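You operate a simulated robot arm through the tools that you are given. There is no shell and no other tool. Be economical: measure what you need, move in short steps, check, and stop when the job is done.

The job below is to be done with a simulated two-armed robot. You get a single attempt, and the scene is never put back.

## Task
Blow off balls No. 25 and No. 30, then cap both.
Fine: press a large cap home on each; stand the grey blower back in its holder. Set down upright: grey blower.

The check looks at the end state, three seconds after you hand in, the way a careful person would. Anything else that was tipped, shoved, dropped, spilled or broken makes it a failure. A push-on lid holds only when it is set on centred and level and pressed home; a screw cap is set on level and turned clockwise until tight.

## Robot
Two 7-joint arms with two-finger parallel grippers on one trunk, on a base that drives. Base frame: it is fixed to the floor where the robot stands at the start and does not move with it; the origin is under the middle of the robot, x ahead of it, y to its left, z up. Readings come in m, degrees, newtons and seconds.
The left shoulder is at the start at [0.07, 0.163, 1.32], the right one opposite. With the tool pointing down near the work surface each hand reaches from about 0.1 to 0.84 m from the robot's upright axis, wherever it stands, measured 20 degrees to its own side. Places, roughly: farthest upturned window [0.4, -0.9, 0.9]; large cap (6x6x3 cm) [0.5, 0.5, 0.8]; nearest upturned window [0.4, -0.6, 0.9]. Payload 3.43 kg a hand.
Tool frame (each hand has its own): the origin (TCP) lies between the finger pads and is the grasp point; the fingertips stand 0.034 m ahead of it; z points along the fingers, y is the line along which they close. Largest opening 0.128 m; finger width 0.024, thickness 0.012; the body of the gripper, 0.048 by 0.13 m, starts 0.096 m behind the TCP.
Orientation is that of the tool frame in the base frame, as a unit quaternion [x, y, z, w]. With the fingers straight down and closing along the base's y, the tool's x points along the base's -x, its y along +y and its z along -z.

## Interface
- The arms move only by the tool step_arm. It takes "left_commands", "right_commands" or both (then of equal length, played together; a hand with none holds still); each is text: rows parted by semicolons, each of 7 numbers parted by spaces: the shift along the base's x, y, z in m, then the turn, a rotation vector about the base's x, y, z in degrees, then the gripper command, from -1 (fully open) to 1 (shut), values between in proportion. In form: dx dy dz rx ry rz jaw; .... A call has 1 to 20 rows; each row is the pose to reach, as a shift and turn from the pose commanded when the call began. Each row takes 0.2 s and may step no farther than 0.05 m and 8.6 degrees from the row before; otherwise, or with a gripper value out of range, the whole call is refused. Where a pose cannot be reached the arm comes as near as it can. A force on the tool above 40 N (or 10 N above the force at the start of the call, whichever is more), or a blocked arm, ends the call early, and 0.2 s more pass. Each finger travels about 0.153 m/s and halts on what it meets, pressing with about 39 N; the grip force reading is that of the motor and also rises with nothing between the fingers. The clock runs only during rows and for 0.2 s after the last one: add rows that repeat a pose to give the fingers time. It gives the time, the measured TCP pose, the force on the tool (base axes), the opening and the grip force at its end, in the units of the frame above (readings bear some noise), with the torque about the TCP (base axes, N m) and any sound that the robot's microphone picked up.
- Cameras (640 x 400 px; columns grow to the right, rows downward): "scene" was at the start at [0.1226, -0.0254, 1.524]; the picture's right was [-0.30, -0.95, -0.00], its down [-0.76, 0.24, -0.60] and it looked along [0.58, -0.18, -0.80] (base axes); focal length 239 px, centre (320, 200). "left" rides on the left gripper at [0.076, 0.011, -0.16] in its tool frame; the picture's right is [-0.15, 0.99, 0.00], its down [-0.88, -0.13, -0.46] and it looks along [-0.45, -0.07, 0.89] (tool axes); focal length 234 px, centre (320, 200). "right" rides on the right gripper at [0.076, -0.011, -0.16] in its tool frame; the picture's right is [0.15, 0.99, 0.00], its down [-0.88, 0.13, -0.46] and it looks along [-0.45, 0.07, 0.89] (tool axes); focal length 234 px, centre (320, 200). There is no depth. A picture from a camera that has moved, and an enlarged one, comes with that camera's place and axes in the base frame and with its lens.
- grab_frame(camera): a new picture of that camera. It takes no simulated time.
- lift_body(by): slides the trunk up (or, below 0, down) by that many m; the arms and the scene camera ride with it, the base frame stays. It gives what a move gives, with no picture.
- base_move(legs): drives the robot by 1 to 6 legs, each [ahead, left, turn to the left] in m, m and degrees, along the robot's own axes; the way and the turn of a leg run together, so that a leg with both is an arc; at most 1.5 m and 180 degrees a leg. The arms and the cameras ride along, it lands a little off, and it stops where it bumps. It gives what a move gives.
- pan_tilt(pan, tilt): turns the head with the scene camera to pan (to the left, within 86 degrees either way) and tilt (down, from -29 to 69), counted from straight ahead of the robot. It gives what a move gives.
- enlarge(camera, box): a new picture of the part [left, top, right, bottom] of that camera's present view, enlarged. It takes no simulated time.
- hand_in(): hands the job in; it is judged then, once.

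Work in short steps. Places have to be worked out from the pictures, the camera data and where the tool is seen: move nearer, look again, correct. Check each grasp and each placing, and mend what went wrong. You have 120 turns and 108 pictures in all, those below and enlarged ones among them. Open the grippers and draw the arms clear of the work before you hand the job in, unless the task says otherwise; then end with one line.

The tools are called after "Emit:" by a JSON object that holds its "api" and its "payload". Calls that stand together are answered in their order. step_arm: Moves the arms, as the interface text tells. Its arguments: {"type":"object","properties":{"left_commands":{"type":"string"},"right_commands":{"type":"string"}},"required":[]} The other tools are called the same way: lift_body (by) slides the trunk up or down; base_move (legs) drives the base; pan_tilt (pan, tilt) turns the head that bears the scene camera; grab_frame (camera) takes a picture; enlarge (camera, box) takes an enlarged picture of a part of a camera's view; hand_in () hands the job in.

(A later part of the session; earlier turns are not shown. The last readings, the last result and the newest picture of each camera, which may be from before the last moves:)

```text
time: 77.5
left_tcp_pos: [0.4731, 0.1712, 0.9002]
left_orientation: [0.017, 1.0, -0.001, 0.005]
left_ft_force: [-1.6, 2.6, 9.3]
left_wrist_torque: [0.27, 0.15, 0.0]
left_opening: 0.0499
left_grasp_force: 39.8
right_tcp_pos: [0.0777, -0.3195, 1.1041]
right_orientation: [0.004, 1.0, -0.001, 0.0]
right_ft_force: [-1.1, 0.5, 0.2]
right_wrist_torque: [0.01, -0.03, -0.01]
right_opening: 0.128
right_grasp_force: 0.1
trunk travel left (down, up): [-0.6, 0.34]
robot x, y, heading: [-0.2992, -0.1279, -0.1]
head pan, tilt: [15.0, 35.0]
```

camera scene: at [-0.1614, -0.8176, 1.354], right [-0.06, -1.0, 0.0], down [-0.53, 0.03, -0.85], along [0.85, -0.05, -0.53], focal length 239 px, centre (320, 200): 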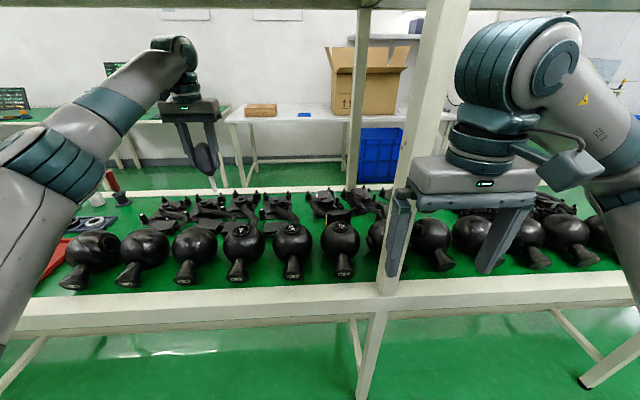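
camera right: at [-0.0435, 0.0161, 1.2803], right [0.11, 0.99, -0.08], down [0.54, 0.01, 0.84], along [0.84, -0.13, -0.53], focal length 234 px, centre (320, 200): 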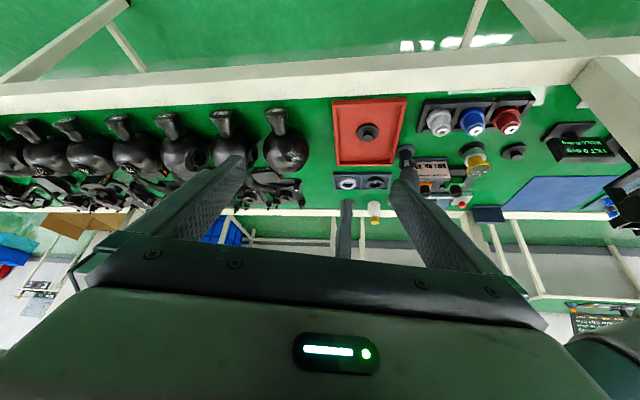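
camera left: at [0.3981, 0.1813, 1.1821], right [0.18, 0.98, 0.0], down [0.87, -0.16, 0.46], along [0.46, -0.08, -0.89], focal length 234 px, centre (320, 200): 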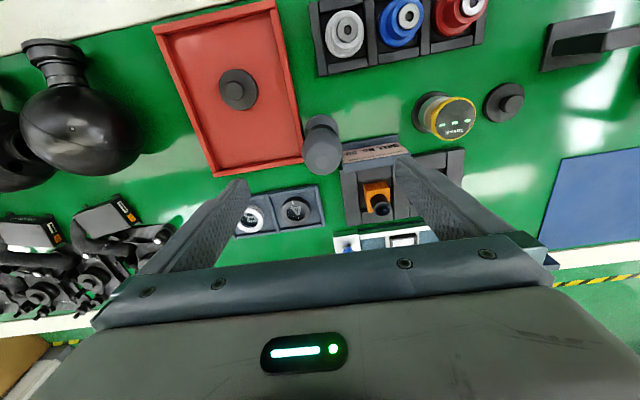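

Contact: 9 N upward, so it's seated. I open slowly and rise straight up.

Emit:
{"api": "step_arm", "payload": {"left_commands": "0 0 0.001 0 0 0 0.2; 0 0 0.001 0 0 0 0; 0 0 0.001 0 0 0 -0.5; 0 0 0.001 0 0 0 -1; 0 0 0.001 0 0 0 -1; 0 0 0.001 0 0 0 -1; 0 0 0.04 0 0 0 -1; 0 0 0.08 0 0 0 -1; 0 0 0.12 0 0 0 -1; 0 0 0.16 0 0 0 -1; 0 0 0.2 0 0 0 -1"}}

Emit:
{"api": "enlarge", "payload": {"camera": "scene", "box": [180, 100, 400, 260]}}

Emit:
{"api": "grab_frame", "payload": {"camera": "left"}}

```text
time: 79.9
left_tcp_pos: [0.4769, 0.1698, 1.101]
left_orientation: [0.017, 1.0, 0.0, 0.004]
left_ft_force: [-0.3, 0.5, -0.6]
left_wrist_torque: [0.0, -0.01, 0.01]
left_opening: 0.1279
left_grasp_force: 0.1
right_tcp_pos: [0.0768, -0.3205, 1.1018]
right_orientation: [0.004, 1.0, -0.001, 0.0]
right_ft_force: [0.2, 0.6, -0.2]
right_wrist_torque: [0.04, -0.01, 0.0]
right_opening: 0.1281
right_grasp_force: 0.2
trunk travel left (down, up): [-0.6, 0.34]
robot x, y, heading: [-0.2975, -0.125, -0.1]
head pan, tilt: [15.0, 35.0]
```

```text
2.50 times, centred on (290, 180) of scene
camera zoom: at [-0.1637, -0.1081, 1.3494], right [0.25, -0.97, 0.0], down [-0.55, -0.15, -0.82], along [0.79, 0.21, -0.57], focal length 598 px, centre (395, 250)
```

zoom: 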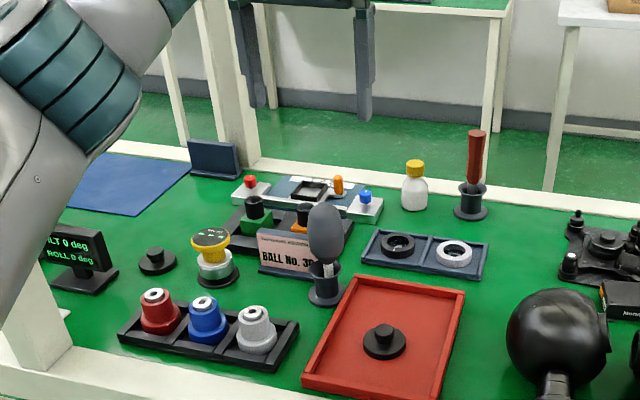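

```text
41 pictures are left
camera left: at [0.3994, 0.184, 1.2607], right [0.18, 0.98, 0.0], down [0.87, -0.16, 0.46], along [0.46, -0.08, -0.89], focal length 234 px, centre (320, 200)
```

left: 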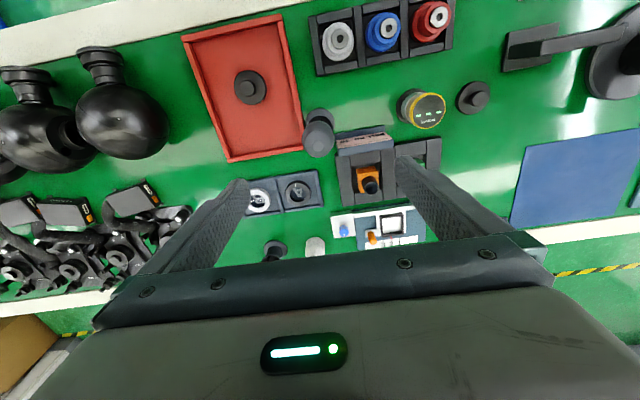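

The blower stands upright in its cup. Next the tray cap at about (0.392, 0.062) with the left hand: I move above it, half-open, and look.

Emit:
{"api": "step_arm", "payload": {"left_commands": "-0.028 -0.036 0 0 0 0 -0.5; -0.056 -0.072 0 0 0 0 0; -0.085 -0.108 0 0 0 0 0; -0.085 -0.108 -0.04 0 0 0 0; -0.085 -0.108 -0.08 0 0 0 0; -0.085 -0.108 -0.12 0 0 0 0; -0.085 -0.108 -0.16 0 0 0 0; -0.085 -0.108 -0.16 0 0 0 0"}}

Emit:
{"api": "enlarge", "payload": {"camera": "left", "box": [240, 80, 400, 200]}}

Emit:
{"api": "enlarge", "payload": {"camera": "scene", "box": [260, 140, 400, 260]}}

```text
time: 81.7
left_tcp_pos: [0.3892, 0.064, 0.9395]
left_orientation: [0.017, 1.0, 0.0, 0.005]
left_ft_force: [-0.5, 0.3, 0.1]
left_wrist_torque: [-0.01, -0.01, 0.0]
left_opening: 0.0642
left_grasp_force: 0.0
right_tcp_pos: [0.0787, -0.3205, 1.1033]
right_orientation: [0.004, 1.0, -0.002, 0.0]
right_ft_force: [-0.7, -0.7, -0.7]
right_wrist_torque: [0.0, 0.01, 0.02]
right_opening: 0.1282
right_grasp_force: 0.1
trunk travel left (down, up): [-0.6, 0.34]
robot x, y, heading: [-0.2994, -0.1296, -0.2]
head pan, tilt: [15.0, 35.0]
```

```text
3.33 times, centred on (320, 140) of left
camera zoom: at [0.3125, 0.079, 1.0986], right [0.18, 0.98, 0.0], down [0.87, -0.16, 0.46], along [0.46, -0.08, -0.89], focal length 781 px, centre (320, 400)
```

zoom: 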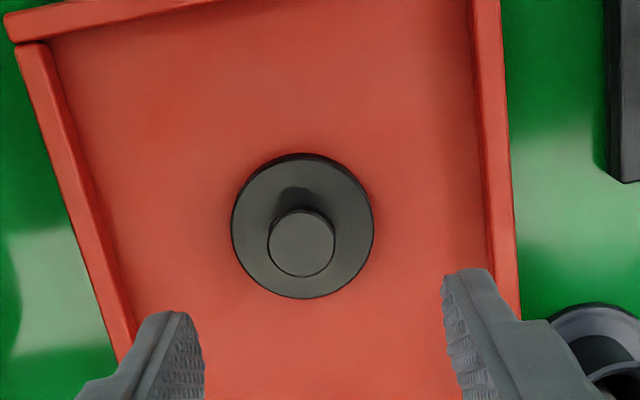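

```text
3.33 times, centred on (330, 200) of scene
camera zoom: at [-0.1633, -0.1075, 1.3495], right [0.25, -0.97, 0.0], down [-0.55, -0.15, -0.82], along [0.79, 0.21, -0.57], focal length 797 px, centre (287, 200)
```

zoom: 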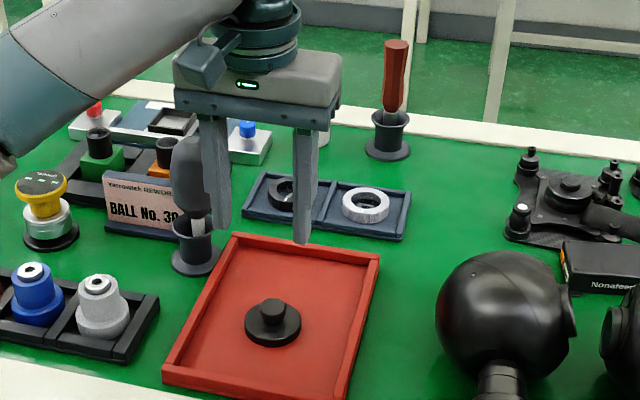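

Knob centre at about (0.392, 0.0595), about 24 mm wide. I correct and descend so the fingertips straddle the knob (tips ≈ 0.804).

Emit:
{"api": "step_arm", "payload": {"left_commands": "0.003 -0.0045 0 0 0 0 0; 0.003 -0.0045 -0.04 0 0 0 0; 0.003 -0.0045 -0.08 0 0 0 0; 0.003 -0.0045 -0.095 0 0 0 0; 0.003 -0.0045 -0.102 0 0 0 0; 0.003 -0.0045 -0.102 0 0 0 0"}}

Emit:
{"api": "enlarge", "payload": {"camera": "left", "box": [240, 100, 400, 220]}}

Emit:
{"api": "enlarge", "payload": {"camera": "scene", "box": [270, 180, 370, 260]}}

```text
time: 83.1
left_tcp_pos: [0.3925, 0.0569, 0.8383]
left_orientation: [0.017, 1.0, -0.002, 0.004]
left_ft_force: [-0.5, 0.1, -0.7]
left_wrist_torque: [0.03, -0.01, 0.0]
left_opening: 0.0641
left_grasp_force: 0.1
right_tcp_pos: [0.0791, -0.3189, 1.1037]
right_orientation: [0.004, 1.0, -0.001, -0.001]
right_ft_force: [0.2, 0.6, -0.1]
right_wrist_torque: [0.01, 0.01, -0.01]
right_opening: 0.128
right_grasp_force: 0.0
trunk travel left (down, up): [-0.6, 0.34]
robot x, y, heading: [-0.2994, -0.127, -0.5]
head pan, tilt: [15.0, 35.0]
```

```text
3.33 times, centred on (320, 160) of left
camera zoom: at [0.3144, 0.0709, 0.9973], right [0.18, 0.98, 0.0], down [0.87, -0.16, 0.46], along [0.46, -0.08, -0.89], focal length 781 px, centre (320, 333)
```

zoom: 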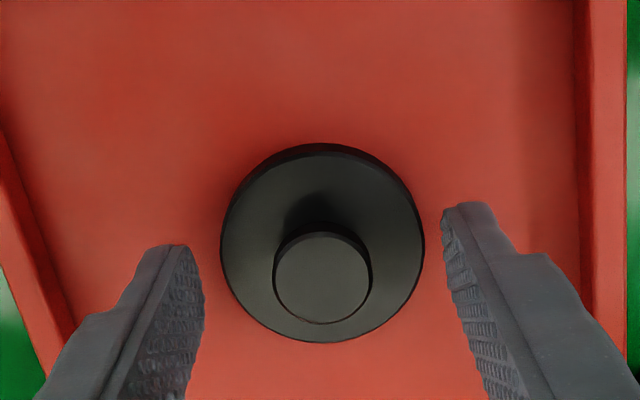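

```text
5.00 times, centred on (320, 220) of scene
camera zoom: at [-0.1627, -0.1073, 1.3494], right [0.25, -0.97, 0.0], down [-0.55, -0.15, -0.82], along [0.79, 0.21, -0.57], focal length 1195 px, centre (320, 100)
```

zoom: 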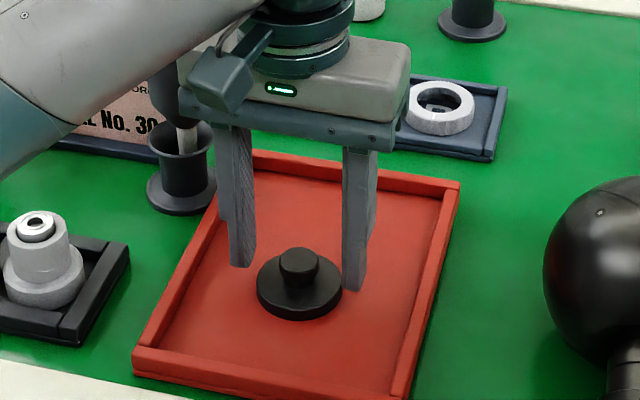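

Alignment is right: the knob top is centred between the fingertips and about 16 mm inside. I close on the knob.

Emit:
{"api": "step_arm", "payload": {"left_commands": "0 0 0 0 0 0 0.4; 0 0 0 0 0 0 0.7; 0 0 0 0 0 0 0.8; 0 0 0 0 0 0 0.8; 0 0 0.03 0 0 0 0.8; 0 0 0.07 0 0 0 0.8; 0 0 0.11 0 0 0 0.8; 0 0 0.15 0 0 0 0.8; 0 0 0.19 0 0 0 0.8; 0 0 0.22 0 0 0 0.8"}}

Emit:
{"api": "enlarge", "payload": {"camera": "left", "box": [220, 100, 420, 240]}}

```text
time: 85.3
left_tcp_pos: [0.3918, 0.0559, 1.0607]
left_orientation: [0.017, 1.0, -0.002, 0.004]
left_ft_force: [-0.7, 0.0, -0.2]
left_wrist_torque: [0.01, 0.0, -0.03]
left_opening: 0.0234
left_grasp_force: 39.0
right_tcp_pos: [0.0784, -0.3198, 1.1041]
right_orientation: [0.005, 1.0, -0.001, 0.0]
right_ft_force: [0.1, -0.5, -0.5]
right_wrist_torque: [0.03, 0.0, 0.01]
right_opening: 0.1282
right_grasp_force: 0.0
trunk travel left (down, up): [-0.6, 0.34]
robot x, y, heading: [-0.3044, -0.125, -0.4]
head pan, tilt: [15.0, 35.0]
```

```text
2.86 times, centred on (320, 170) of left
camera zoom: at [0.315, 0.0703, 1.22], right [0.18, 0.98, 0.0], down [0.87, -0.16, 0.46], along [0.46, -0.08, -0.89], focal length 669 px, centre (320, 286)
```

zoom: 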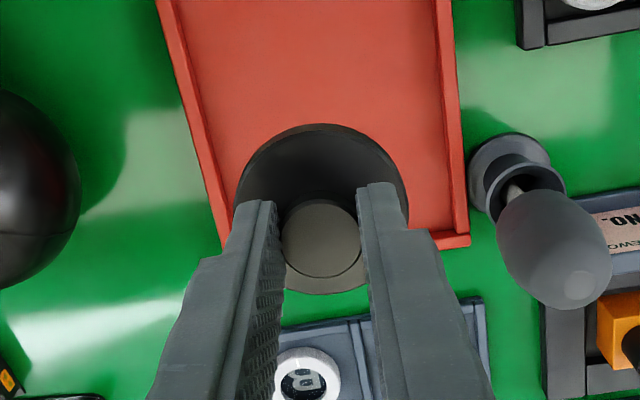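

The cap is held level by its knob. I drive right to the balls again.

Emit:
{"api": "base_move", "payload": {"legs": [[0, -0.66, 0.4]]}}

Emit:
{"api": "pan_tilt", "payload": {"pan": 8, "tilt": 38}}

Emit:
{"api": "grab_frame", "payload": {"camera": "left"}}

```text
time: 88.9
left_tcp_pos: [0.3873, -0.5981, 1.0589]
left_orientation: [0.022, 1.0, -0.001, 0.004]
left_ft_force: [0.5, -0.2, 0.3]
left_wrist_torque: [0.0, 0.0, 0.04]
left_opening: 0.0233
left_grasp_force: 38.8
right_tcp_pos: [0.0709, -0.9711, 1.1024]
right_orientation: [0.009, 1.0, 0.0, -0.001]
right_ft_force: [-0.6, 0.1, 0.2]
right_wrist_torque: [0.01, -0.04, 0.01]
right_opening: 0.1281
right_grasp_force: 0.1
trunk travel left (down, up): [-0.6, 0.34]
robot x, y, heading: [-0.31, -0.7755, -0.7]
head pan, tilt: [15.0, 35.0]
```

```text
time: 89.6
left_tcp_pos: [0.3888, -0.5974, 1.0607]
left_orientation: [0.022, 1.0, -0.002, 0.005]
left_ft_force: [0.4, 0.5, -0.4]
left_wrist_torque: [-0.01, -0.03, -0.03]
left_opening: 0.0236
left_grasp_force: 38.7
right_tcp_pos: [0.0696, -0.9699, 1.1043]
right_orientation: [0.01, 1.0, -0.001, -0.001]
right_ft_force: [-0.7, -0.3, -0.8]
right_wrist_torque: [0.01, 0.02, -0.01]
right_opening: 0.1283
right_grasp_force: 0.0
trunk travel left (down, up): [-0.6, 0.34]
robot x, y, heading: [-0.3065, -0.7695, -1.0]
head pan, tilt: [8.0, 38.0]
```

```text
35 pictures are left
camera left: at [0.3114, -0.5826, 1.2194], right [0.19, 0.98, 0.0], down [0.87, -0.17, 0.46], along [0.46, -0.09, -0.89], focal length 234 px, centre (320, 200)
```

left: 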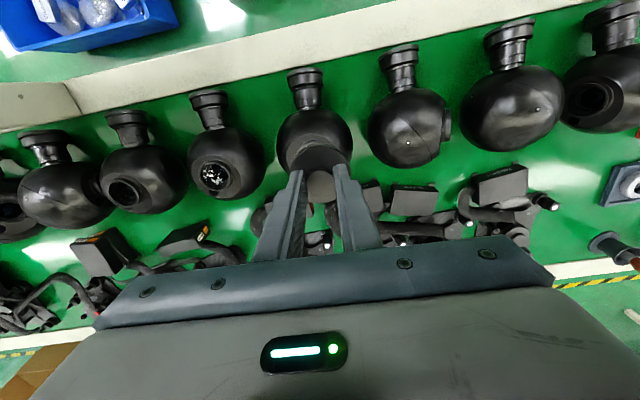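

I hover the cap about 2.5 cm above ring 30, at my best estimate (0.406, -0.610), and check with the scene camera.

Emit:
{"api": "step_arm", "payload": {"left_commands": "0.009 -0.006 -0.02 0 0 0 0.8; 0.017 -0.0125 -0.05 0 0 0 0.8; 0.017 -0.0125 -0.085 0 0 0 0.8; 0.017 -0.0125 -0.085 0 0 0 0.8"}}

Emit:
{"api": "enlarge", "payload": {"camera": "scene", "box": [200, 150, 320, 230]}}

```text
time: 90.6
left_tcp_pos: [0.4058, -0.6084, 0.9741]
left_orientation: [0.022, 1.0, -0.002, 0.004]
left_ft_force: [-0.8, 0.2, 0.6]
left_wrist_torque: [0.01, 0.0, 0.02]
left_opening: 0.0231
left_grasp_force: 38.8
right_tcp_pos: [0.0691, -0.9706, 1.1028]
right_orientation: [0.01, 1.0, 0.0, -0.001]
right_ft_force: [-0.9, -0.1, 0.2]
right_wrist_torque: [0.05, 0.0, 0.01]
right_opening: 0.1282
right_grasp_force: 0.0
trunk travel left (down, up): [-0.6, 0.34]
robot x, y, heading: [-0.309, -0.772, -0.9]
head pan, tilt: [8.0, 38.0]
```

```text
5.00 times, centred on (260, 190) of scene
camera zoom: at [-0.1689, -0.7666, 1.3449], right [0.12, -0.99, 0.0], down [-0.61, -0.08, -0.79], along [0.78, 0.1, -0.62], focal length 1195 px, centre (620, 250)
```

zoom: 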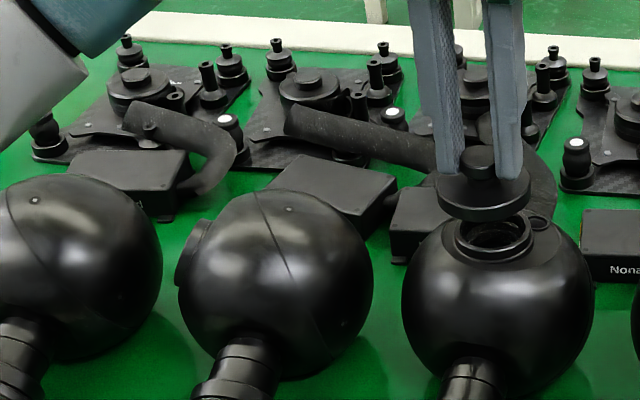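

Laterally the cap needs about 4 mm toward -y; fore-aft looks right, with the ring top near z≈0.893. I correct and lower to just above contact.

Emit:
{"api": "step_arm", "payload": {"left_commands": "0 -0.004 0 0 0 0 0.8; 0 -0.004 -0.015 0 0 0 0.8; 0 -0.004 -0.024 0 0 0 0.8; 0 -0.004 -0.024 0 0 0 0.8"}}

Emit:
{"api": "enlarge", "payload": {"camera": "scene", "box": [220, 160, 300, 220]}}

```text
time: 91.6
left_tcp_pos: [0.4039, -0.6114, 0.9508]
left_orientation: [0.021, 1.0, -0.003, 0.005]
left_ft_force: [0.0, -0.3, -0.5]
left_wrist_torque: [0.01, 0.0, -0.01]
left_opening: 0.0233
left_grasp_force: 38.9
right_tcp_pos: [0.0702, -0.971, 1.1025]
right_orientation: [0.009, 1.0, -0.001, -0.002]
right_ft_force: [-0.7, -0.1, 0.1]
right_wrist_torque: [-0.01, -0.01, 0.05]
right_opening: 0.1279
right_grasp_force: 0.0
trunk travel left (down, up): [-0.6, 0.34]
robot x, y, heading: [-0.3057, -0.7765, -0.8]
head pan, tilt: [8.0, 38.0]
```

```text
6.67 times, centred on (260, 190) of scene
camera zoom: at [-0.1687, -0.7661, 1.3448], right [0.12, -0.99, 0.0], down [-0.61, -0.08, -0.79], along [0.78, 0.1, -0.62], focal length 1594 px, centre (720, 267)
```

zoom: 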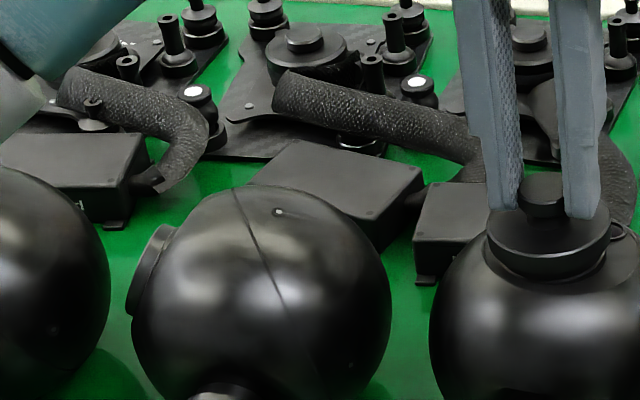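

Cap and ring now look concentric. I lower slowly, pressing until the force rises.

Emit:
{"api": "step_arm", "payload": {"left_commands": "0.001 0 -0.004 0 0 0 0.8; 0.001 0 -0.008 0 0 0 0.8; 0.001 0 -0.011 0 0 0 0.8; 0.001 0 -0.014 0 0 0 0.8; 0.001 0 -0.014 0 0 0 0.8"}}

```text
time: 92.8
left_tcp_pos: [0.4044, -0.6132, 0.9408]
left_orientation: [0.022, 1.0, 0.0, 0.006]
left_ft_force: [-1.5, 3.6, 25.2]
left_wrist_torque: [0.36, -0.59, 0.03]
left_opening: 0.0231
left_grasp_force: 39.2
right_tcp_pos: [0.0667, -0.9712, 1.1038]
right_orientation: [0.009, 1.0, -0.001, 0.001]
right_ft_force: [-0.4, 0.7, 0.0]
right_wrist_torque: [-0.02, -0.03, -0.03]
right_opening: 0.128
right_grasp_force: 0.1
trunk travel left (down, up): [-0.6, 0.34]
robot x, y, heading: [-0.3031, -0.7726, -0.8]
head pan, tilt: [8.0, 38.0]
```

Contact at 25 N, with the torque saying it bears on the far (+x) side. I look before going further.

Emit:
{"api": "enlarge", "payload": {"camera": "scene", "box": [250, 170, 310, 215]}}

Emit:
{"api": "enlarge", "payload": {"camera": "left", "box": [240, 80, 400, 200]}}

```text
8.89 times, centred on (280, 192) of scene
camera zoom: at [-0.1719, -0.7662, 1.3453], right [0.12, -0.99, 0.0], down [-0.61, -0.08, -0.79], along [0.78, 0.1, -0.61], focal length 2125 px, centre (676, 267)
```

zoom: 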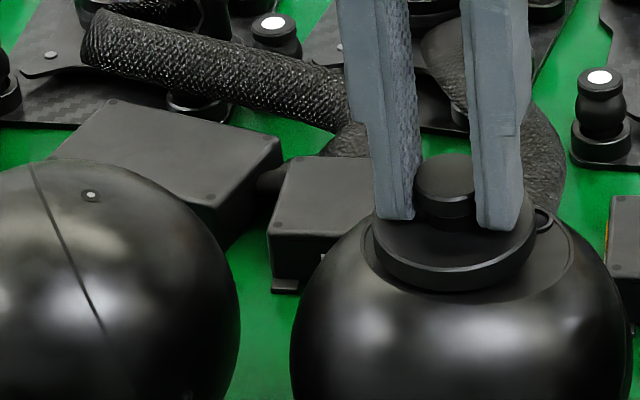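

```text
3.33 times, centred on (320, 140) of left
camera zoom: at [0.3266, -0.5979, 1.0992], right [0.19, 0.98, 0.0], down [0.87, -0.17, 0.47], along [0.46, -0.09, -0.88], focal length 781 px, centre (320, 400)
```

zoom: 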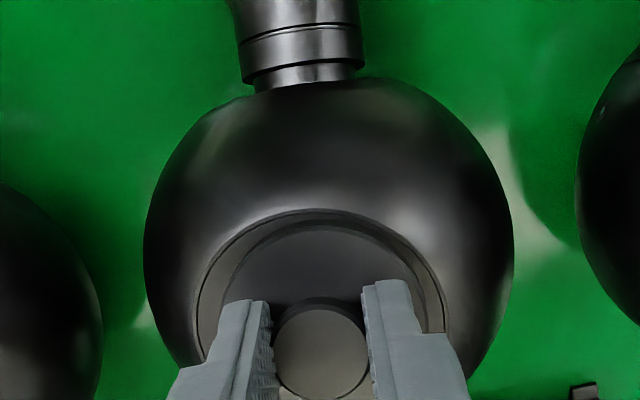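

Both the left view and the torque suggest the cap sits a few mm too close to me. I lift it, shift +3.5 mm in x and -1 mm in y, and press again.

Emit:
{"api": "step_arm", "payload": {"left_commands": "0 0 0.01 0 0 0 0.8; 0.0035 -0.001 0.01 0 0 0 0.8; 0.0035 -0.001 0.004 0 0 0 0.8; 0.0035 -0.001 0.001 0 0 0 0.8; 0.0035 -0.001 -0.001 0 0 0 0.8; 0.0035 -0.001 -0.001 0 0 0 0.8"}}

```text
time: 94.2
left_tcp_pos: [0.4081, -0.6156, 0.9405]
left_orientation: [0.022, 1.0, -0.003, 0.009]
left_ft_force: [4.3, 2.7, 34.1]
left_wrist_torque: [0.38, 0.52, -0.06]
left_opening: 0.0231
left_grasp_force: 39.3
right_tcp_pos: [0.0664, -0.9696, 1.1054]
right_orientation: [0.01, 1.0, -0.001, 0.001]
right_ft_force: [-0.2, 0.3, -0.4]
right_wrist_torque: [-0.03, 0.02, 0.02]
right_opening: 0.1279
right_grasp_force: 0.1
trunk travel left (down, up): [-0.6, 0.34]
robot x, y, heading: [-0.3094, -0.7691, -1.0]
head pan, tilt: [8.0, 38.0]
```

Now it bears on the near side, so the centre lies between. I shift back 1.7 mm in x and 1.5 mm in +y and press again.

Emit:
{"api": "step_arm", "payload": {"left_commands": "0 0 0.01 0 0 0 0.8; -0.0017 0.0015 0.01 0 0 0 0.8; -0.0017 0.0015 0.004 0 0 0 0.8; -0.0017 0.0015 0.001 0 0 0 0.8; -0.0017 0.0015 -0.001 0 0 0 0.8; -0.0017 0.0015 -0.003 0 0 0 0.8; -0.0017 0.0015 -0.003 0 0 0 0.8"}}

```text
time: 95.8
left_tcp_pos: [0.4072, -0.6137, 0.9388]
left_orientation: [0.022, 1.0, -0.002, 0.01]
left_ft_force: [-6.5, 1.6, 21.0]
left_wrist_torque: [0.54, 0.48, 0.12]
left_opening: 0.0235
left_grasp_force: 39.3
right_tcp_pos: [0.0672, -0.9695, 1.1019]
right_orientation: [0.009, 1.0, 0.0, 0.0]
right_ft_force: [0.1, -0.1, -0.4]
right_wrist_torque: [0.0, 0.04, 0.02]
right_opening: 0.1281
right_grasp_force: 0.1
trunk travel left (down, up): [-0.6, 0.34]
robot x, y, heading: [-0.3071, -0.7699, -0.8]
head pan, tilt: [8.0, 38.0]
stopped in row 7 (left hand): the force on the tool passed its limit (the readings are from after the stop); the commanded pose is now the measured one
```

The force limit tripped at z 0.9388, slightly lower than before. I look at the cap from both cameras.

Emit:
{"api": "enlarge", "payload": {"camera": "scene", "box": [250, 170, 310, 215]}}

```text
8.89 times, centred on (280, 192) of scene
camera zoom: at [-0.1708, -0.7661, 1.3448], right [0.12, -0.99, 0.0], down [-0.61, -0.08, -0.79], along [0.78, 0.1, -0.61], focal length 2125 px, centre (676, 267)
```

zoom: 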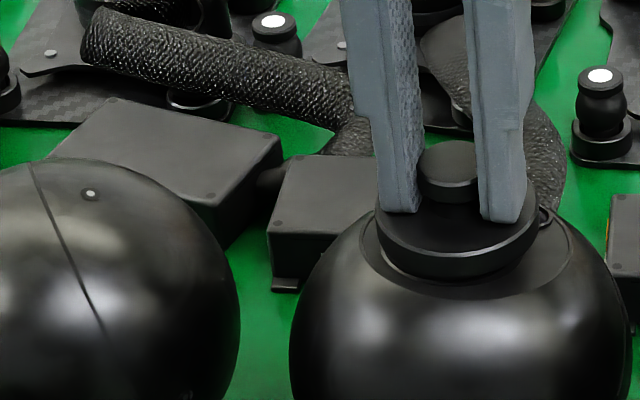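

The near edge seems to ride up now. I lift the cap clear and check whether it's still level in the grip.

Emit:
{"api": "step_arm", "payload": {"left_commands": "0 0 0.01 0 0 0 0.8; 0 0 0.022 0 0 0 0.8; 0 0 0.022 0 0 0 0.8"}}

Emit:
{"api": "enlarge", "payload": {"camera": "scene", "box": [250, 165, 310, 210]}}

Emit:
{"api": "enlarge", "payload": {"camera": "left", "box": [240, 80, 400, 200]}}

```text
time: 96.6
left_tcp_pos: [0.4094, -0.6119, 0.9564]
left_orientation: [0.021, 1.0, -0.002, 0.007]
left_ft_force: [-0.8, 0.0, -0.8]
left_wrist_torque: [-0.01, 0.05, -0.03]
left_opening: 0.0232
left_grasp_force: 38.8
right_tcp_pos: [0.071, -0.9703, 1.1033]
right_orientation: [0.009, 1.0, 0.0, 0.0]
right_ft_force: [0.9, -0.2, 0.2]
right_wrist_torque: [-0.01, -0.01, 0.01]
right_opening: 0.1279
right_grasp_force: 0.1
trunk travel left (down, up): [-0.6, 0.34]
robot x, y, heading: [-0.3063, -0.7724, -1.0]
head pan, tilt: [8.0, 38.0]
```

```text
8.89 times, centred on (280, 188) of scene
camera zoom: at [-0.1677, -0.7658, 1.3447], right [0.12, -0.99, 0.0], down [-0.61, -0.08, -0.79], along [0.78, 0.1, -0.62], focal length 2125 px, centre (676, 311)
```

zoom: 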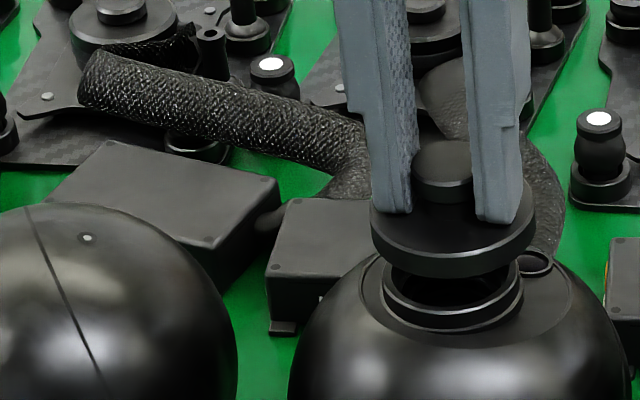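

```text
3.33 times, centred on (320, 140) of left
camera zoom: at [0.332, -0.5976, 1.1158], right [0.19, 0.98, 0.0], down [0.87, -0.17, 0.47], along [0.46, -0.09, -0.88], focal length 781 px, centre (320, 400)
```

zoom: 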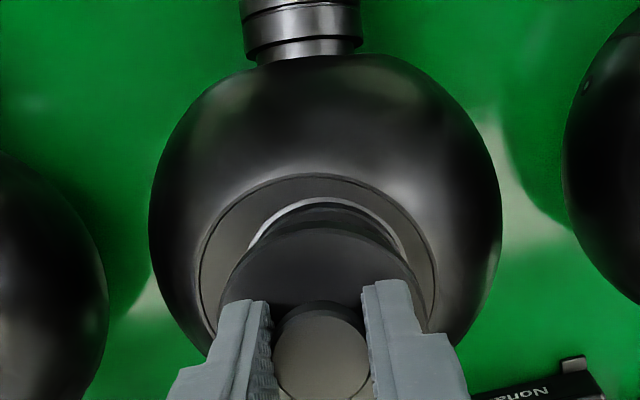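

From both views and the torque history, the true centre lies near TCP (0.4058, -0.6108). I correct by -3.6 mm in x, +1.3 mm in y, take out 0.6° of hand tilt, and press again in small steps.

Emit:
{"api": "step_arm", "payload": {"left_commands": "-0.0036 0.0013 0 0 0.6 0 0.8; -0.0036 0.0013 0 0 0.6 0 0.8; -0.0036 0.0013 -0.008 0 0.6 0 0.8; -0.0036 0.0013 -0.013 0 0.6 0 0.8; -0.0036 0.0013 -0.016 0 0.6 0 0.8; -0.0036 0.0013 -0.018 0 0.6 0 0.8; -0.0036 0.0013 -0.018 0 0.6 0 0.8"}}

```text
time: 98.2
left_tcp_pos: [0.4062, -0.6107, 0.9406]
left_orientation: [0.022, 1.0, -0.002, 0.003]
left_ft_force: [-0.2, -0.1, -0.1]
left_wrist_torque: [0.02, -0.01, -0.01]
left_opening: 0.0233
left_grasp_force: 39.1
right_tcp_pos: [0.0702, -0.9698, 1.1037]
right_orientation: [0.01, 1.0, 0.0, -0.002]
right_ft_force: [-0.8, -0.5, -0.7]
right_wrist_torque: [-0.03, 0.02, 0.0]
right_opening: 0.1281
right_grasp_force: 0.1
trunk travel left (down, up): [-0.6, 0.34]
robot x, y, heading: [-0.3046, -0.7723, -1.0]
head pan, tilt: [8.0, 38.0]
```

At z 0.9406 there's no force now, so the cap is passing over the ring. I continue down.

Emit:
{"api": "step_arm", "payload": {"left_commands": "0 0 -0.002 0 0 0 0.8; 0 0 -0.004 0 0 0 0.8; 0 0 -0.006 0 0 0 0.8; 0 0 -0.008 0 0 0 0.8; 0 0 -0.008 0 0 0 0.8"}}

```text
time: 99.4
left_tcp_pos: [0.4062, -0.612, 0.935]
left_orientation: [0.022, 1.0, -0.002, 0.004]
left_ft_force: [2.0, 0.3, 6.2]
left_wrist_torque: [0.11, 0.03, 0.0]
left_opening: 0.0234
left_grasp_force: 39.0
right_tcp_pos: [0.0687, -0.9713, 1.104]
right_orientation: [0.01, 1.0, -0.001, -0.001]
right_ft_force: [0.5, 0.8, -0.4]
right_wrist_torque: [0.02, 0.02, -0.01]
right_opening: 0.1282
right_grasp_force: 0.1
trunk travel left (down, up): [-0.6, 0.34]
robot x, y, heading: [-0.3076, -0.7736, -0.8]
head pan, tilt: [8.0, 38.0]
```

Force is central now (tiny torque). I keep pressing down.

Emit:
{"api": "step_arm", "payload": {"left_commands": "0 0 -0.003 0 0 0 0.8; 0 0 -0.006 0 0 0 0.8; 0 0 -0.009 0 0 0 0.8; 0 0 -0.012 0 0 0 0.8; 0 0 -0.015 0 0 0 0.8; 0 0 -0.015 0 0 0 0.8"}}

Emit:
{"api": "enlarge", "payload": {"camera": "scene", "box": [250, 165, 310, 210]}}

```text
time: 100.0
left_tcp_pos: [0.4044, -0.6112, 0.9328]
left_orientation: [0.021, 1.0, -0.004, 0.01]
left_ft_force: [-9.4, -0.3, 13.6]
left_wrist_torque: [0.02, 1.12, 0.07]
left_opening: 0.0234
left_grasp_force: 39.0
right_tcp_pos: [0.0681, -0.9693, 1.1029]
right_orientation: [0.009, 1.0, -0.001, 0.0]
right_ft_force: [0.7, 0.7, 0.0]
right_wrist_torque: [0.01, -0.01, 0.0]
right_opening: 0.1281
right_grasp_force: 0.0
trunk travel left (down, up): [-0.6, 0.34]
robot x, y, heading: [-0.3023, -0.7701, -0.7]
head pan, tilt: [8.0, 38.0]
stopped in row 3 (left hand): the force on the tool passed its limit (the readings are from after the stop); the commanded pose is now the measured one
```

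```text
8.89 times, centred on (280, 188) of scene
camera zoom: at [-0.1703, -0.7659, 1.3448], right [0.12, -0.99, 0.0], down [-0.61, -0.08, -0.79], along [0.78, 0.1, -0.61], focal length 2125 px, centre (676, 311)
```

zoom: 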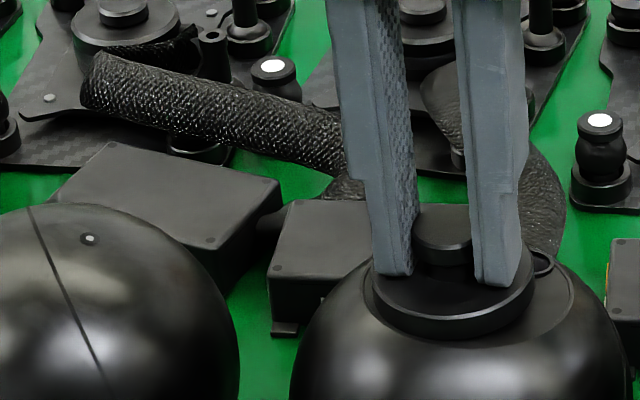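

The cap sits over the ring, level. I release, rise, and inspect it from above.

Emit:
{"api": "step_arm", "payload": {"left_commands": "0 0 0.001 0 0 0 0.5; 0 0 0.001 0 0 0 0.1; 0 0 0.001 0 0 0 0.1; 0 0 0.03 0 0 0 0.1; 0 0 0.06 0 0 0 0.3; 0 0 0.06 0 0 0 0.8; 0 0 0.06 0 0 0 1; 0 0 0.06 0 0 0 1"}}

Emit:
{"api": "enlarge", "payload": {"camera": "left", "box": [240, 60, 400, 180]}}

Emit:
{"api": "enlarge", "payload": {"camera": "scene", "box": [250, 165, 310, 210]}}

```text
time: 101.8
left_tcp_pos: [0.4088, -0.6105, 0.9906]
left_orientation: [0.021, 1.0, -0.004, 0.008]
left_ft_force: [-0.2, -0.1, 0.3]
left_wrist_torque: [0.02, -0.01, 0.01]
left_opening: 0.0001
left_grasp_force: 32.9
right_tcp_pos: [0.0704, -0.9689, 1.1038]
right_orientation: [0.01, 1.0, -0.001, 0.0]
right_ft_force: [0.9, 0.4, -0.5]
right_wrist_torque: [0.02, 0.01, -0.01]
right_opening: 0.1281
right_grasp_force: 0.1
trunk travel left (down, up): [-0.6, 0.34]
robot x, y, heading: [-0.3052, -0.7742, -0.8]
head pan, tilt: [8.0, 38.0]
```

```text
3.33 times, centred on (320, 120) of left
camera zoom: at [0.3302, -0.595, 1.15], right [0.19, 0.98, 0.0], down [0.87, -0.16, 0.47], along [0.46, -0.09, -0.88], focal length 781 px, centre (320, 467)
```

zoom: 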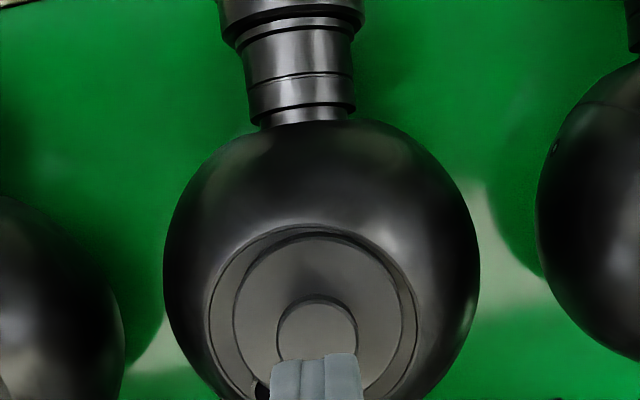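

```text
8.89 times, centred on (280, 188) of scene
camera zoom: at [-0.1681, -0.7659, 1.3448], right [0.12, -0.99, 0.0], down [-0.61, -0.08, -0.79], along [0.78, 0.1, -0.62], focal length 2125 px, centre (676, 311)
```

zoom: 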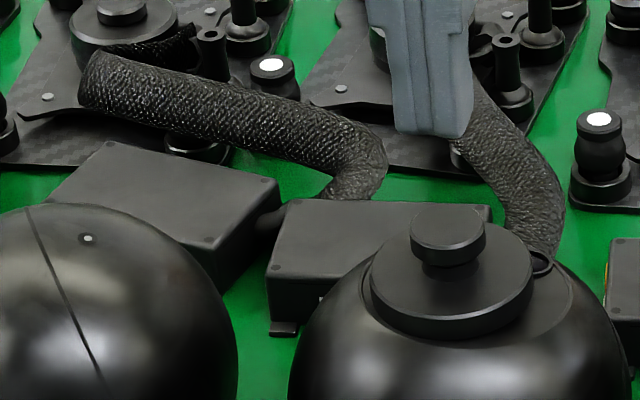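

Cap 30 looks centred and level. To be sure it's home I press on its knob top with the closed fingers.

Emit:
{"api": "step_arm", "payload": {"left_commands": "-0.003 0 -0.02 0 0 0 1; -0.003 0 -0.035 0 0 0 1; -0.003 0 -0.04 0 0 0 1; -0.003 0 -0.044 0 0 0 1; -0.003 0 -0.048 0 0 0 1; -0.003 0 -0.052 0 0 0 1; -0.003 0 -0.056 0 0 0 1; -0.003 0 -0.06 0 0 0 1"}}

```text
time: 103.1
left_tcp_pos: [0.4051, -0.6115, 0.9513]
left_orientation: [0.02, 1.0, -0.006, 0.015]
left_ft_force: [-4.9, 0.9, 16.6]
left_wrist_torque: [0.0, 0.19, -0.03]
left_opening: 0.0
left_grasp_force: 33.0
right_tcp_pos: [0.0684, -0.9695, 1.1037]
right_orientation: [0.01, 1.0, -0.001, -0.001]
right_ft_force: [-0.1, 0.5, -0.4]
right_wrist_torque: [0.0, -0.02, 0.03]
right_opening: 0.1277
right_grasp_force: 0.1
trunk travel left (down, up): [-0.6, 0.34]
robot x, y, heading: [-0.3038, -0.7725, -0.9]
head pan, tilt: [8.0, 38.0]
stopped in row 6 (left hand): the force on the tool passed its limit (the readings are from after the stop); the commanded pose is now the measured one
```

Pressed past 40 N, so it's home. I raise the left hand, back the robot out, and tuck the left hand near the robot.

Emit:
{"api": "step_arm", "payload": {"left_commands": "0 0 0.04 0 0 0 1; 0 0 0.08 0 0 0 0; 0 0 0.12 0 0 0 -1; 0 0 0.15 0 0 0 -1"}}

Emit:
{"api": "base_move", "payload": {"legs": [[-0.2, 0, 0]]}}

Emit:
{"api": "step_arm", "payload": {"left_commands": "-0.04 0.02 0 0 0 0 -1; -0.08 0.04 0 0 0 0 -1; -0.12 0.06 0 0 0 0 -1; -0.16 0.08 0 0 0 0 -1; -0.2 0.1 0 0 0 0 -1; -0.24 0.12 0 0 0 0 -1; -0.27 0.12 0 0 0 0 -1"}}

Emit:
{"api": "enlarge", "payload": {"camera": "scene", "box": [200, 100, 380, 220]}}

```text
time: 104.1
left_tcp_pos: [0.4016, -0.6137, 1.0979]
left_orientation: [0.021, 1.0, -0.006, 0.014]
left_ft_force: [1.0, -0.1, 0.3]
left_wrist_torque: [-0.02, -0.03, -0.01]
left_opening: 0.128
left_grasp_force: 0.1
right_tcp_pos: [0.0698, -0.97, 1.1044]
right_orientation: [0.009, 1.0, -0.001, 0.0]
right_ft_force: [0.2, 0.1, 0.0]
right_wrist_torque: [0.0, -0.03, 0.01]
right_opening: 0.1279
right_grasp_force: 0.1
trunk travel left (down, up): [-0.6, 0.34]
robot x, y, heading: [-0.3075, -0.7752, -0.8]
head pan, tilt: [8.0, 38.0]
```

```text
time: 105.7
left_tcp_pos: [0.2063, -0.6072, 1.0967]
left_orientation: [0.017, 1.0, -0.006, 0.014]
left_ft_force: [0.1, 0.2, 1.3]
left_wrist_torque: [0.02, -0.02, 0.01]
left_opening: 0.1279
left_grasp_force: 0.2
right_tcp_pos: [-0.1231, -0.9657, 1.1033]
right_orientation: [0.008, 1.0, -0.001, -0.001]
right_ft_force: [-0.6, 0.0, 0.5]
right_wrist_torque: [0.01, -0.02, -0.02]
right_opening: 0.1283
right_grasp_force: 0.1
trunk travel left (down, up): [-0.6, 0.34]
robot x, y, heading: [-0.4995, -0.7711, -0.5]
head pan, tilt: [8.0, 38.0]
```

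```text
time: 107.3
left_tcp_pos: [-0.0631, -0.4896, 1.0969]
left_orientation: [0.017, 1.0, -0.004, 0.013]
left_ft_force: [-0.7, -0.6, 0.3]
left_wrist_torque: [0.0, -0.03, 0.02]
left_opening: 0.1281
left_grasp_force: 0.0
right_tcp_pos: [-0.1224, -0.9655, 1.1044]
right_orientation: [0.008, 1.0, -0.001, -0.002]
right_ft_force: [0.1, -0.3, 1.1]
right_wrist_torque: [0.02, -0.02, 0.04]
right_opening: 0.1279
right_grasp_force: 0.0
trunk travel left (down, up): [-0.6, 0.34]
robot x, y, heading: [-0.4964, -0.7724, -0.6]
head pan, tilt: [8.0, 38.0]
```

```text
3.33 times, centred on (290, 160) of scene
camera zoom: at [-0.3626, -0.7632, 1.3449], right [0.13, -0.99, 0.0], down [-0.61, -0.08, -0.79], along [0.78, 0.1, -0.62], focal length 797 px, centre (420, 333)
```

zoom: 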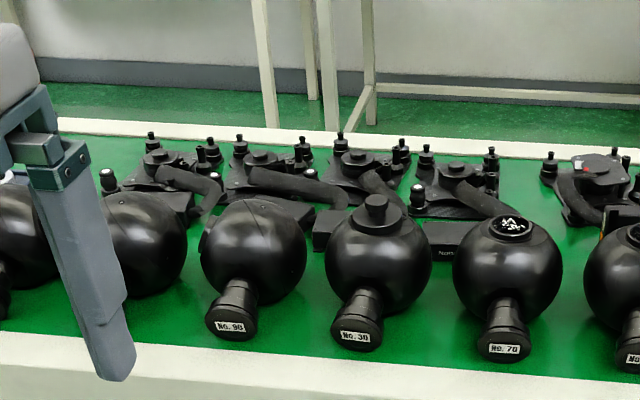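

Cap 30 sits straight on the ball. Now I drive left to y≈0.15 and turn 35° left, still clear of the bench.

Emit:
{"api": "base_move", "payload": {"legs": [[0, 0.92, 0.5], [0, 0, 35]]}}

Emit:
{"api": "base_move", "payload": {"legs": [[0.25, -0.17, 0]]}}

Emit:
{"api": "pan_tilt", "payload": {"pan": 0, "tilt": 35}}

Emit:
{"api": "grab_frame", "payload": {"camera": "scene"}}

```text
time: 113.8
left_tcp_pos: [-0.3017, 0.6355, 1.0965]
left_orientation: [-0.288, 0.957, -0.001, 0.014]
left_ft_force: [0.0, 0.5, -0.1]
left_wrist_torque: [-0.03, 0.02, 0.0]
left_opening: 0.128
left_grasp_force: 0.0
right_tcp_pos: [-0.0739, 0.2123, 1.1032]
right_orientation: [-0.298, 0.955, -0.001, 0.0]
right_ft_force: [0.3, 0.2, -0.2]
right_wrist_torque: [0.01, 0.05, -0.02]
right_opening: 0.1281
right_grasp_force: 0.1
trunk travel left (down, up): [-0.6, 0.34]
robot x, y, heading: [-0.4938, 0.1526, 34.8]
head pan, tilt: [8.0, 38.0]
```

```text
time: 115.8
left_tcp_pos: [0.0007, 0.6382, 1.0964]
left_orientation: [-0.289, 0.957, -0.001, 0.015]
left_ft_force: [0.6, 0.1, -0.5]
left_wrist_torque: [0.01, 0.03, -0.03]
left_opening: 0.1277
left_grasp_force: 0.0
right_tcp_pos: [0.2298, 0.2162, 1.1029]
right_orientation: [-0.299, 0.954, -0.002, -0.001]
right_ft_force: [-0.5, -0.3, 0.2]
right_wrist_torque: [-0.02, 0.0, 0.01]
right_opening: 0.1282
right_grasp_force: 0.1
trunk travel left (down, up): [-0.6, 0.34]
robot x, y, heading: [-0.1909, 0.1565, 35.2]
head pan, tilt: [8.0, 38.0]
```

```text
time: 116.5
left_tcp_pos: [0.001, 0.639, 1.0965]
left_orientation: [-0.289, 0.957, -0.002, 0.015]
left_ft_force: [-0.3, 0.8, 0.2]
left_wrist_torque: [0.04, -0.01, 0.0]
left_opening: 0.1281
left_grasp_force: 0.1
right_tcp_pos: [0.2291, 0.2148, 1.1028]
right_orientation: [-0.299, 0.954, -0.002, -0.001]
right_ft_force: [0.8, 0.1, -0.6]
right_wrist_torque: [0.01, 0.0, -0.02]
right_opening: 0.128
right_grasp_force: 0.1
trunk travel left (down, up): [-0.6, 0.34]
robot x, y, heading: [-0.1937, 0.1572, 35.2]
head pan, tilt: [0.0, 35.0]
```

```text
23 pictures are left
camera scene: at [-0.0767, 0.2314, 1.3493], right [0.57, -0.82, 0.0], down [-0.47, -0.33, -0.82], along [0.67, 0.47, -0.57], focal length 239 px, centre (320, 200)
```

scene: 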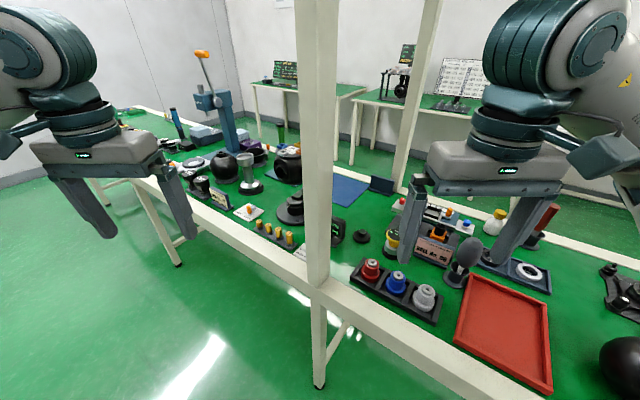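

The cap on the mat is in reach from here with the right hand. I move above (0.485, 0.457), half open, and look.

Emit:
{"api": "step_arm", "payload": {"right_commands": "0.032 0.03 0 0 0 0 -0.5; 0.064 0.06 0 0 0 0 0; 0.096 0.09 0 0 0 0 0; 0.128 0.12 0 0 0 0 0; 0.16 0.15 0 0 0 0 0; 0.192 0.18 0 0 0 0 0; 0.224 0.21 0 0 0 0 0; 0.256 0.242 0 0 0 0 0; 0.256 0.242 -0.04 0 0 0 0; 0.256 0.242 -0.08 0 0 0 0; 0.256 0.242 -0.12 0 0 0 0; 0.256 0.242 -0.14 0 0 0 0; 0.256 0.242 -0.14 0 0 0 0"}}

Emit:
{"api": "grab_frame", "payload": {"camera": "right"}}

```text
time: 119.3
left_tcp_pos: [0.0009, 0.639, 1.0968]
left_orientation: [-0.29, 0.957, -0.001, 0.015]
left_ft_force: [-0.6, 0.1, 0.9]
left_wrist_torque: [0.03, -0.02, 0.01]
left_opening: 0.1281
left_grasp_force: 0.1
right_tcp_pos: [0.4835, 0.4586, 0.9657]
right_orientation: [-0.299, 0.954, -0.002, -0.001]
right_ft_force: [-0.7, -0.1, 0.2]
right_wrist_torque: [-0.01, -0.02, -0.01]
right_opening: 0.064
right_grasp_force: 0.0
trunk travel left (down, up): [-0.6, 0.34]
robot x, y, heading: [-0.1947, 0.1554, 35.0]
head pan, tilt: [0.0, 35.0]
```

```text
22 pictures are left
camera right: at [0.4275, 0.4064, 1.1256], right [-0.68, 0.73, 0.0], down [0.65, 0.61, 0.45], along [0.33, 0.31, -0.89], focal length 234 px, centre (320, 200)
```

right: 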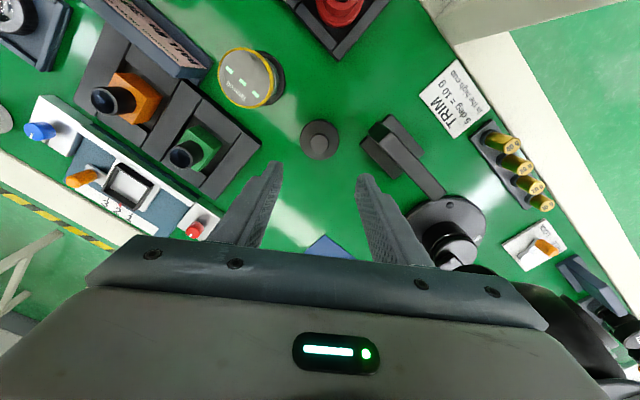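

Knob centre computes to about (0.480, 0.454). I correct and descend to z≈0.838, then check.

Emit:
{"api": "step_arm", "payload": {"right_commands": "-0.004 -0.0048 0 0 0 0 0; -0.004 -0.0048 -0.04 0 0 0 0; -0.004 -0.0048 -0.08 0 0 0 0; -0.004 -0.0048 -0.11 0 0 0 0; -0.004 -0.0048 -0.128 0 0 0 0; -0.004 -0.0048 -0.128 0 0 0 0"}}

Emit:
{"api": "enlarge", "payload": {"camera": "right", "box": [240, 100, 400, 220]}}

```text
time: 120.7
left_tcp_pos: [0.0003, 0.6386, 1.0977]
left_orientation: [-0.289, 0.957, -0.001, 0.015]
left_ft_force: [-0.5, 0.3, 0.7]
left_wrist_torque: [-0.01, -0.01, 0.0]
left_opening: 0.128
left_grasp_force: 0.0
right_tcp_pos: [0.4809, 0.4516, 0.8365]
right_orientation: [-0.3, 0.954, -0.001, 0.0]
right_ft_force: [0.1, 0.0, -0.4]
right_wrist_torque: [-0.01, -0.01, -0.02]
right_opening: 0.0638
right_grasp_force: 0.1
trunk travel left (down, up): [-0.6, 0.34]
robot x, y, heading: [-0.1903, 0.1524, 34.6]
head pan, tilt: [0.0, 35.0]
```

```text
3.33 times, centred on (320, 160) of right
camera zoom: at [0.424, 0.4005, 0.997], right [-0.68, 0.73, 0.0], down [0.65, 0.61, 0.45], along [0.33, 0.31, -0.89], focal length 781 px, centre (320, 333)
```

zoom: 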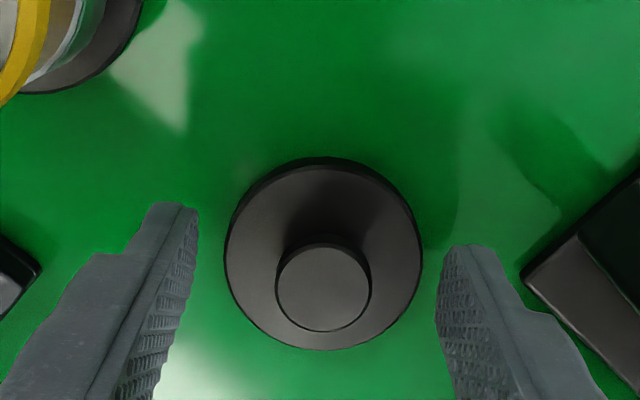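

The knob sits about 5 mm further forward than the fingers' centre, and the cap is a bit lower than in the tray. I shift, drop 5 mm, and close.

Emit:
{"api": "step_arm", "payload": {"right_commands": "0.002 0.002 0 0 0 0 0; 0.004 0.0037 -0.003 0 0 0 0; 0.004 0.0037 -0.005 0 0 0 0; 0.004 0.0037 -0.005 0 0 0 0.4; 0.004 0.0037 -0.005 0 0 0 0.7; 0.004 0.0037 -0.005 0 0 0 0.8; 0.004 0.0037 -0.005 0 0 0 0.8; 0.004 0.0037 0.03 0 0 0 0.8; 0.004 0.0037 0.07 0 0 0 0.8; 0.004 0.0037 0.11 0 0 0 0.8; 0.004 0.0037 0.15 0 0 0 0.8; 0.004 0.0037 0.19 0 0 0 0.8; 0.004 0.0037 0.24 0 0 0 0.8"}}

Emit:
{"api": "enlarge", "payload": {"camera": "right", "box": [240, 100, 400, 220]}}

```text
time: 123.5
left_tcp_pos: [-0.0009, 0.6392, 1.0967]
left_orientation: [-0.288, 0.957, -0.001, 0.015]
left_ft_force: [-0.4, 0.2, -0.6]
left_wrist_torque: [0.02, -0.05, 0.01]
left_opening: 0.1279
left_grasp_force: 0.1
right_tcp_pos: [0.4813, 0.4585, 1.0738]
right_orientation: [-0.299, 0.954, 0.0, 0.0]
right_ft_force: [0.0, 0.5, -0.2]
right_wrist_torque: [-0.03, -0.01, 0.0]
right_opening: 0.0199
right_grasp_force: 39.0
trunk travel left (down, up): [-0.6, 0.34]
robot x, y, heading: [-0.19, 0.1528, 35.1]
head pan, tilt: [0.0, 35.0]
```

```text
3.33 times, centred on (320, 160) of right
camera zoom: at [0.4263, 0.4065, 1.2341], right [-0.68, 0.73, 0.0], down [0.65, 0.61, 0.45], along [0.33, 0.31, -0.89], focal length 781 px, centre (320, 333)
```

zoom: 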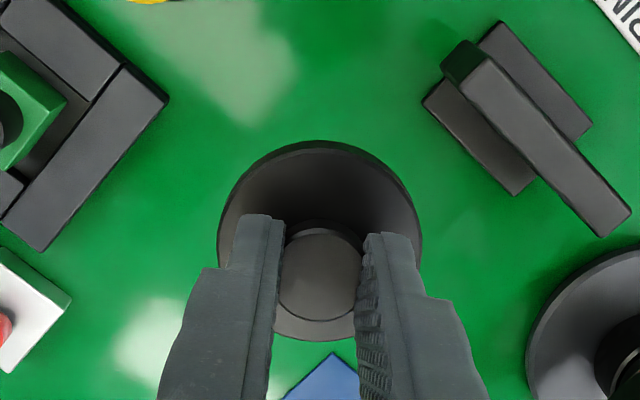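

This knob measures 20 mm against the tray cap's 23 mm, so the two caps may not be the same type. I check the surroundings for other caps before going on.

Emit:
{"api": "enlarge", "payload": {"camera": "scene", "box": [150, 110, 330, 250]}}

Emit:
{"api": "enlarge", "payload": {"camera": "right", "box": [280, 140, 360, 200]}}

```text
2.86 times, centred on (240, 180) of scene
camera zoom: at [-0.0786, 0.2317, 1.3495], right [0.57, -0.82, 0.0], down [-0.47, -0.33, -0.82], along [0.67, 0.47, -0.57], focal length 683 px, centre (549, 257)
```

zoom: 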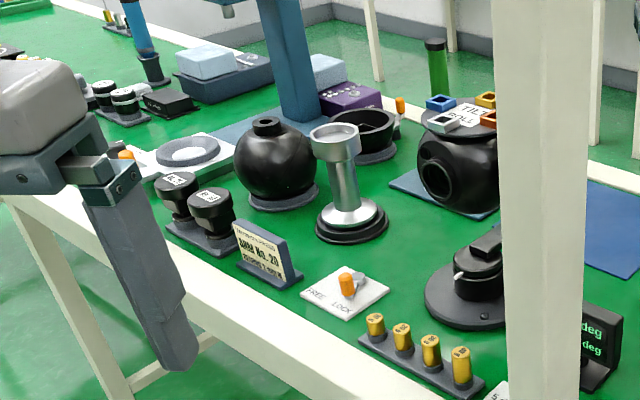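

```text
6.67 times, centred on (320, 170) of right
camera zoom: at [0.4263, 0.4065, 1.2341], right [-0.68, 0.73, 0.0], down [0.65, 0.61, 0.45], along [0.33, 0.31, -0.89], focal length 1561 px, centre (320, 400)
```

zoom: 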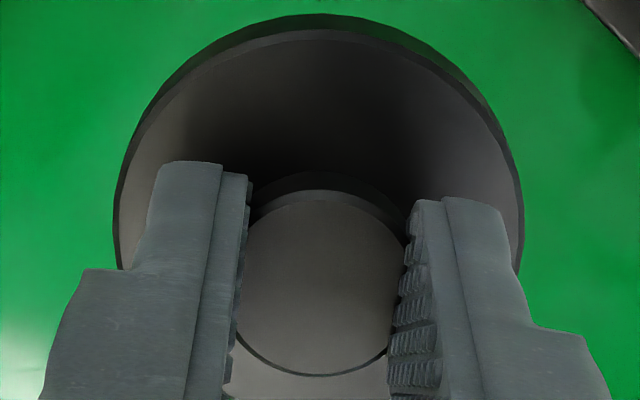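

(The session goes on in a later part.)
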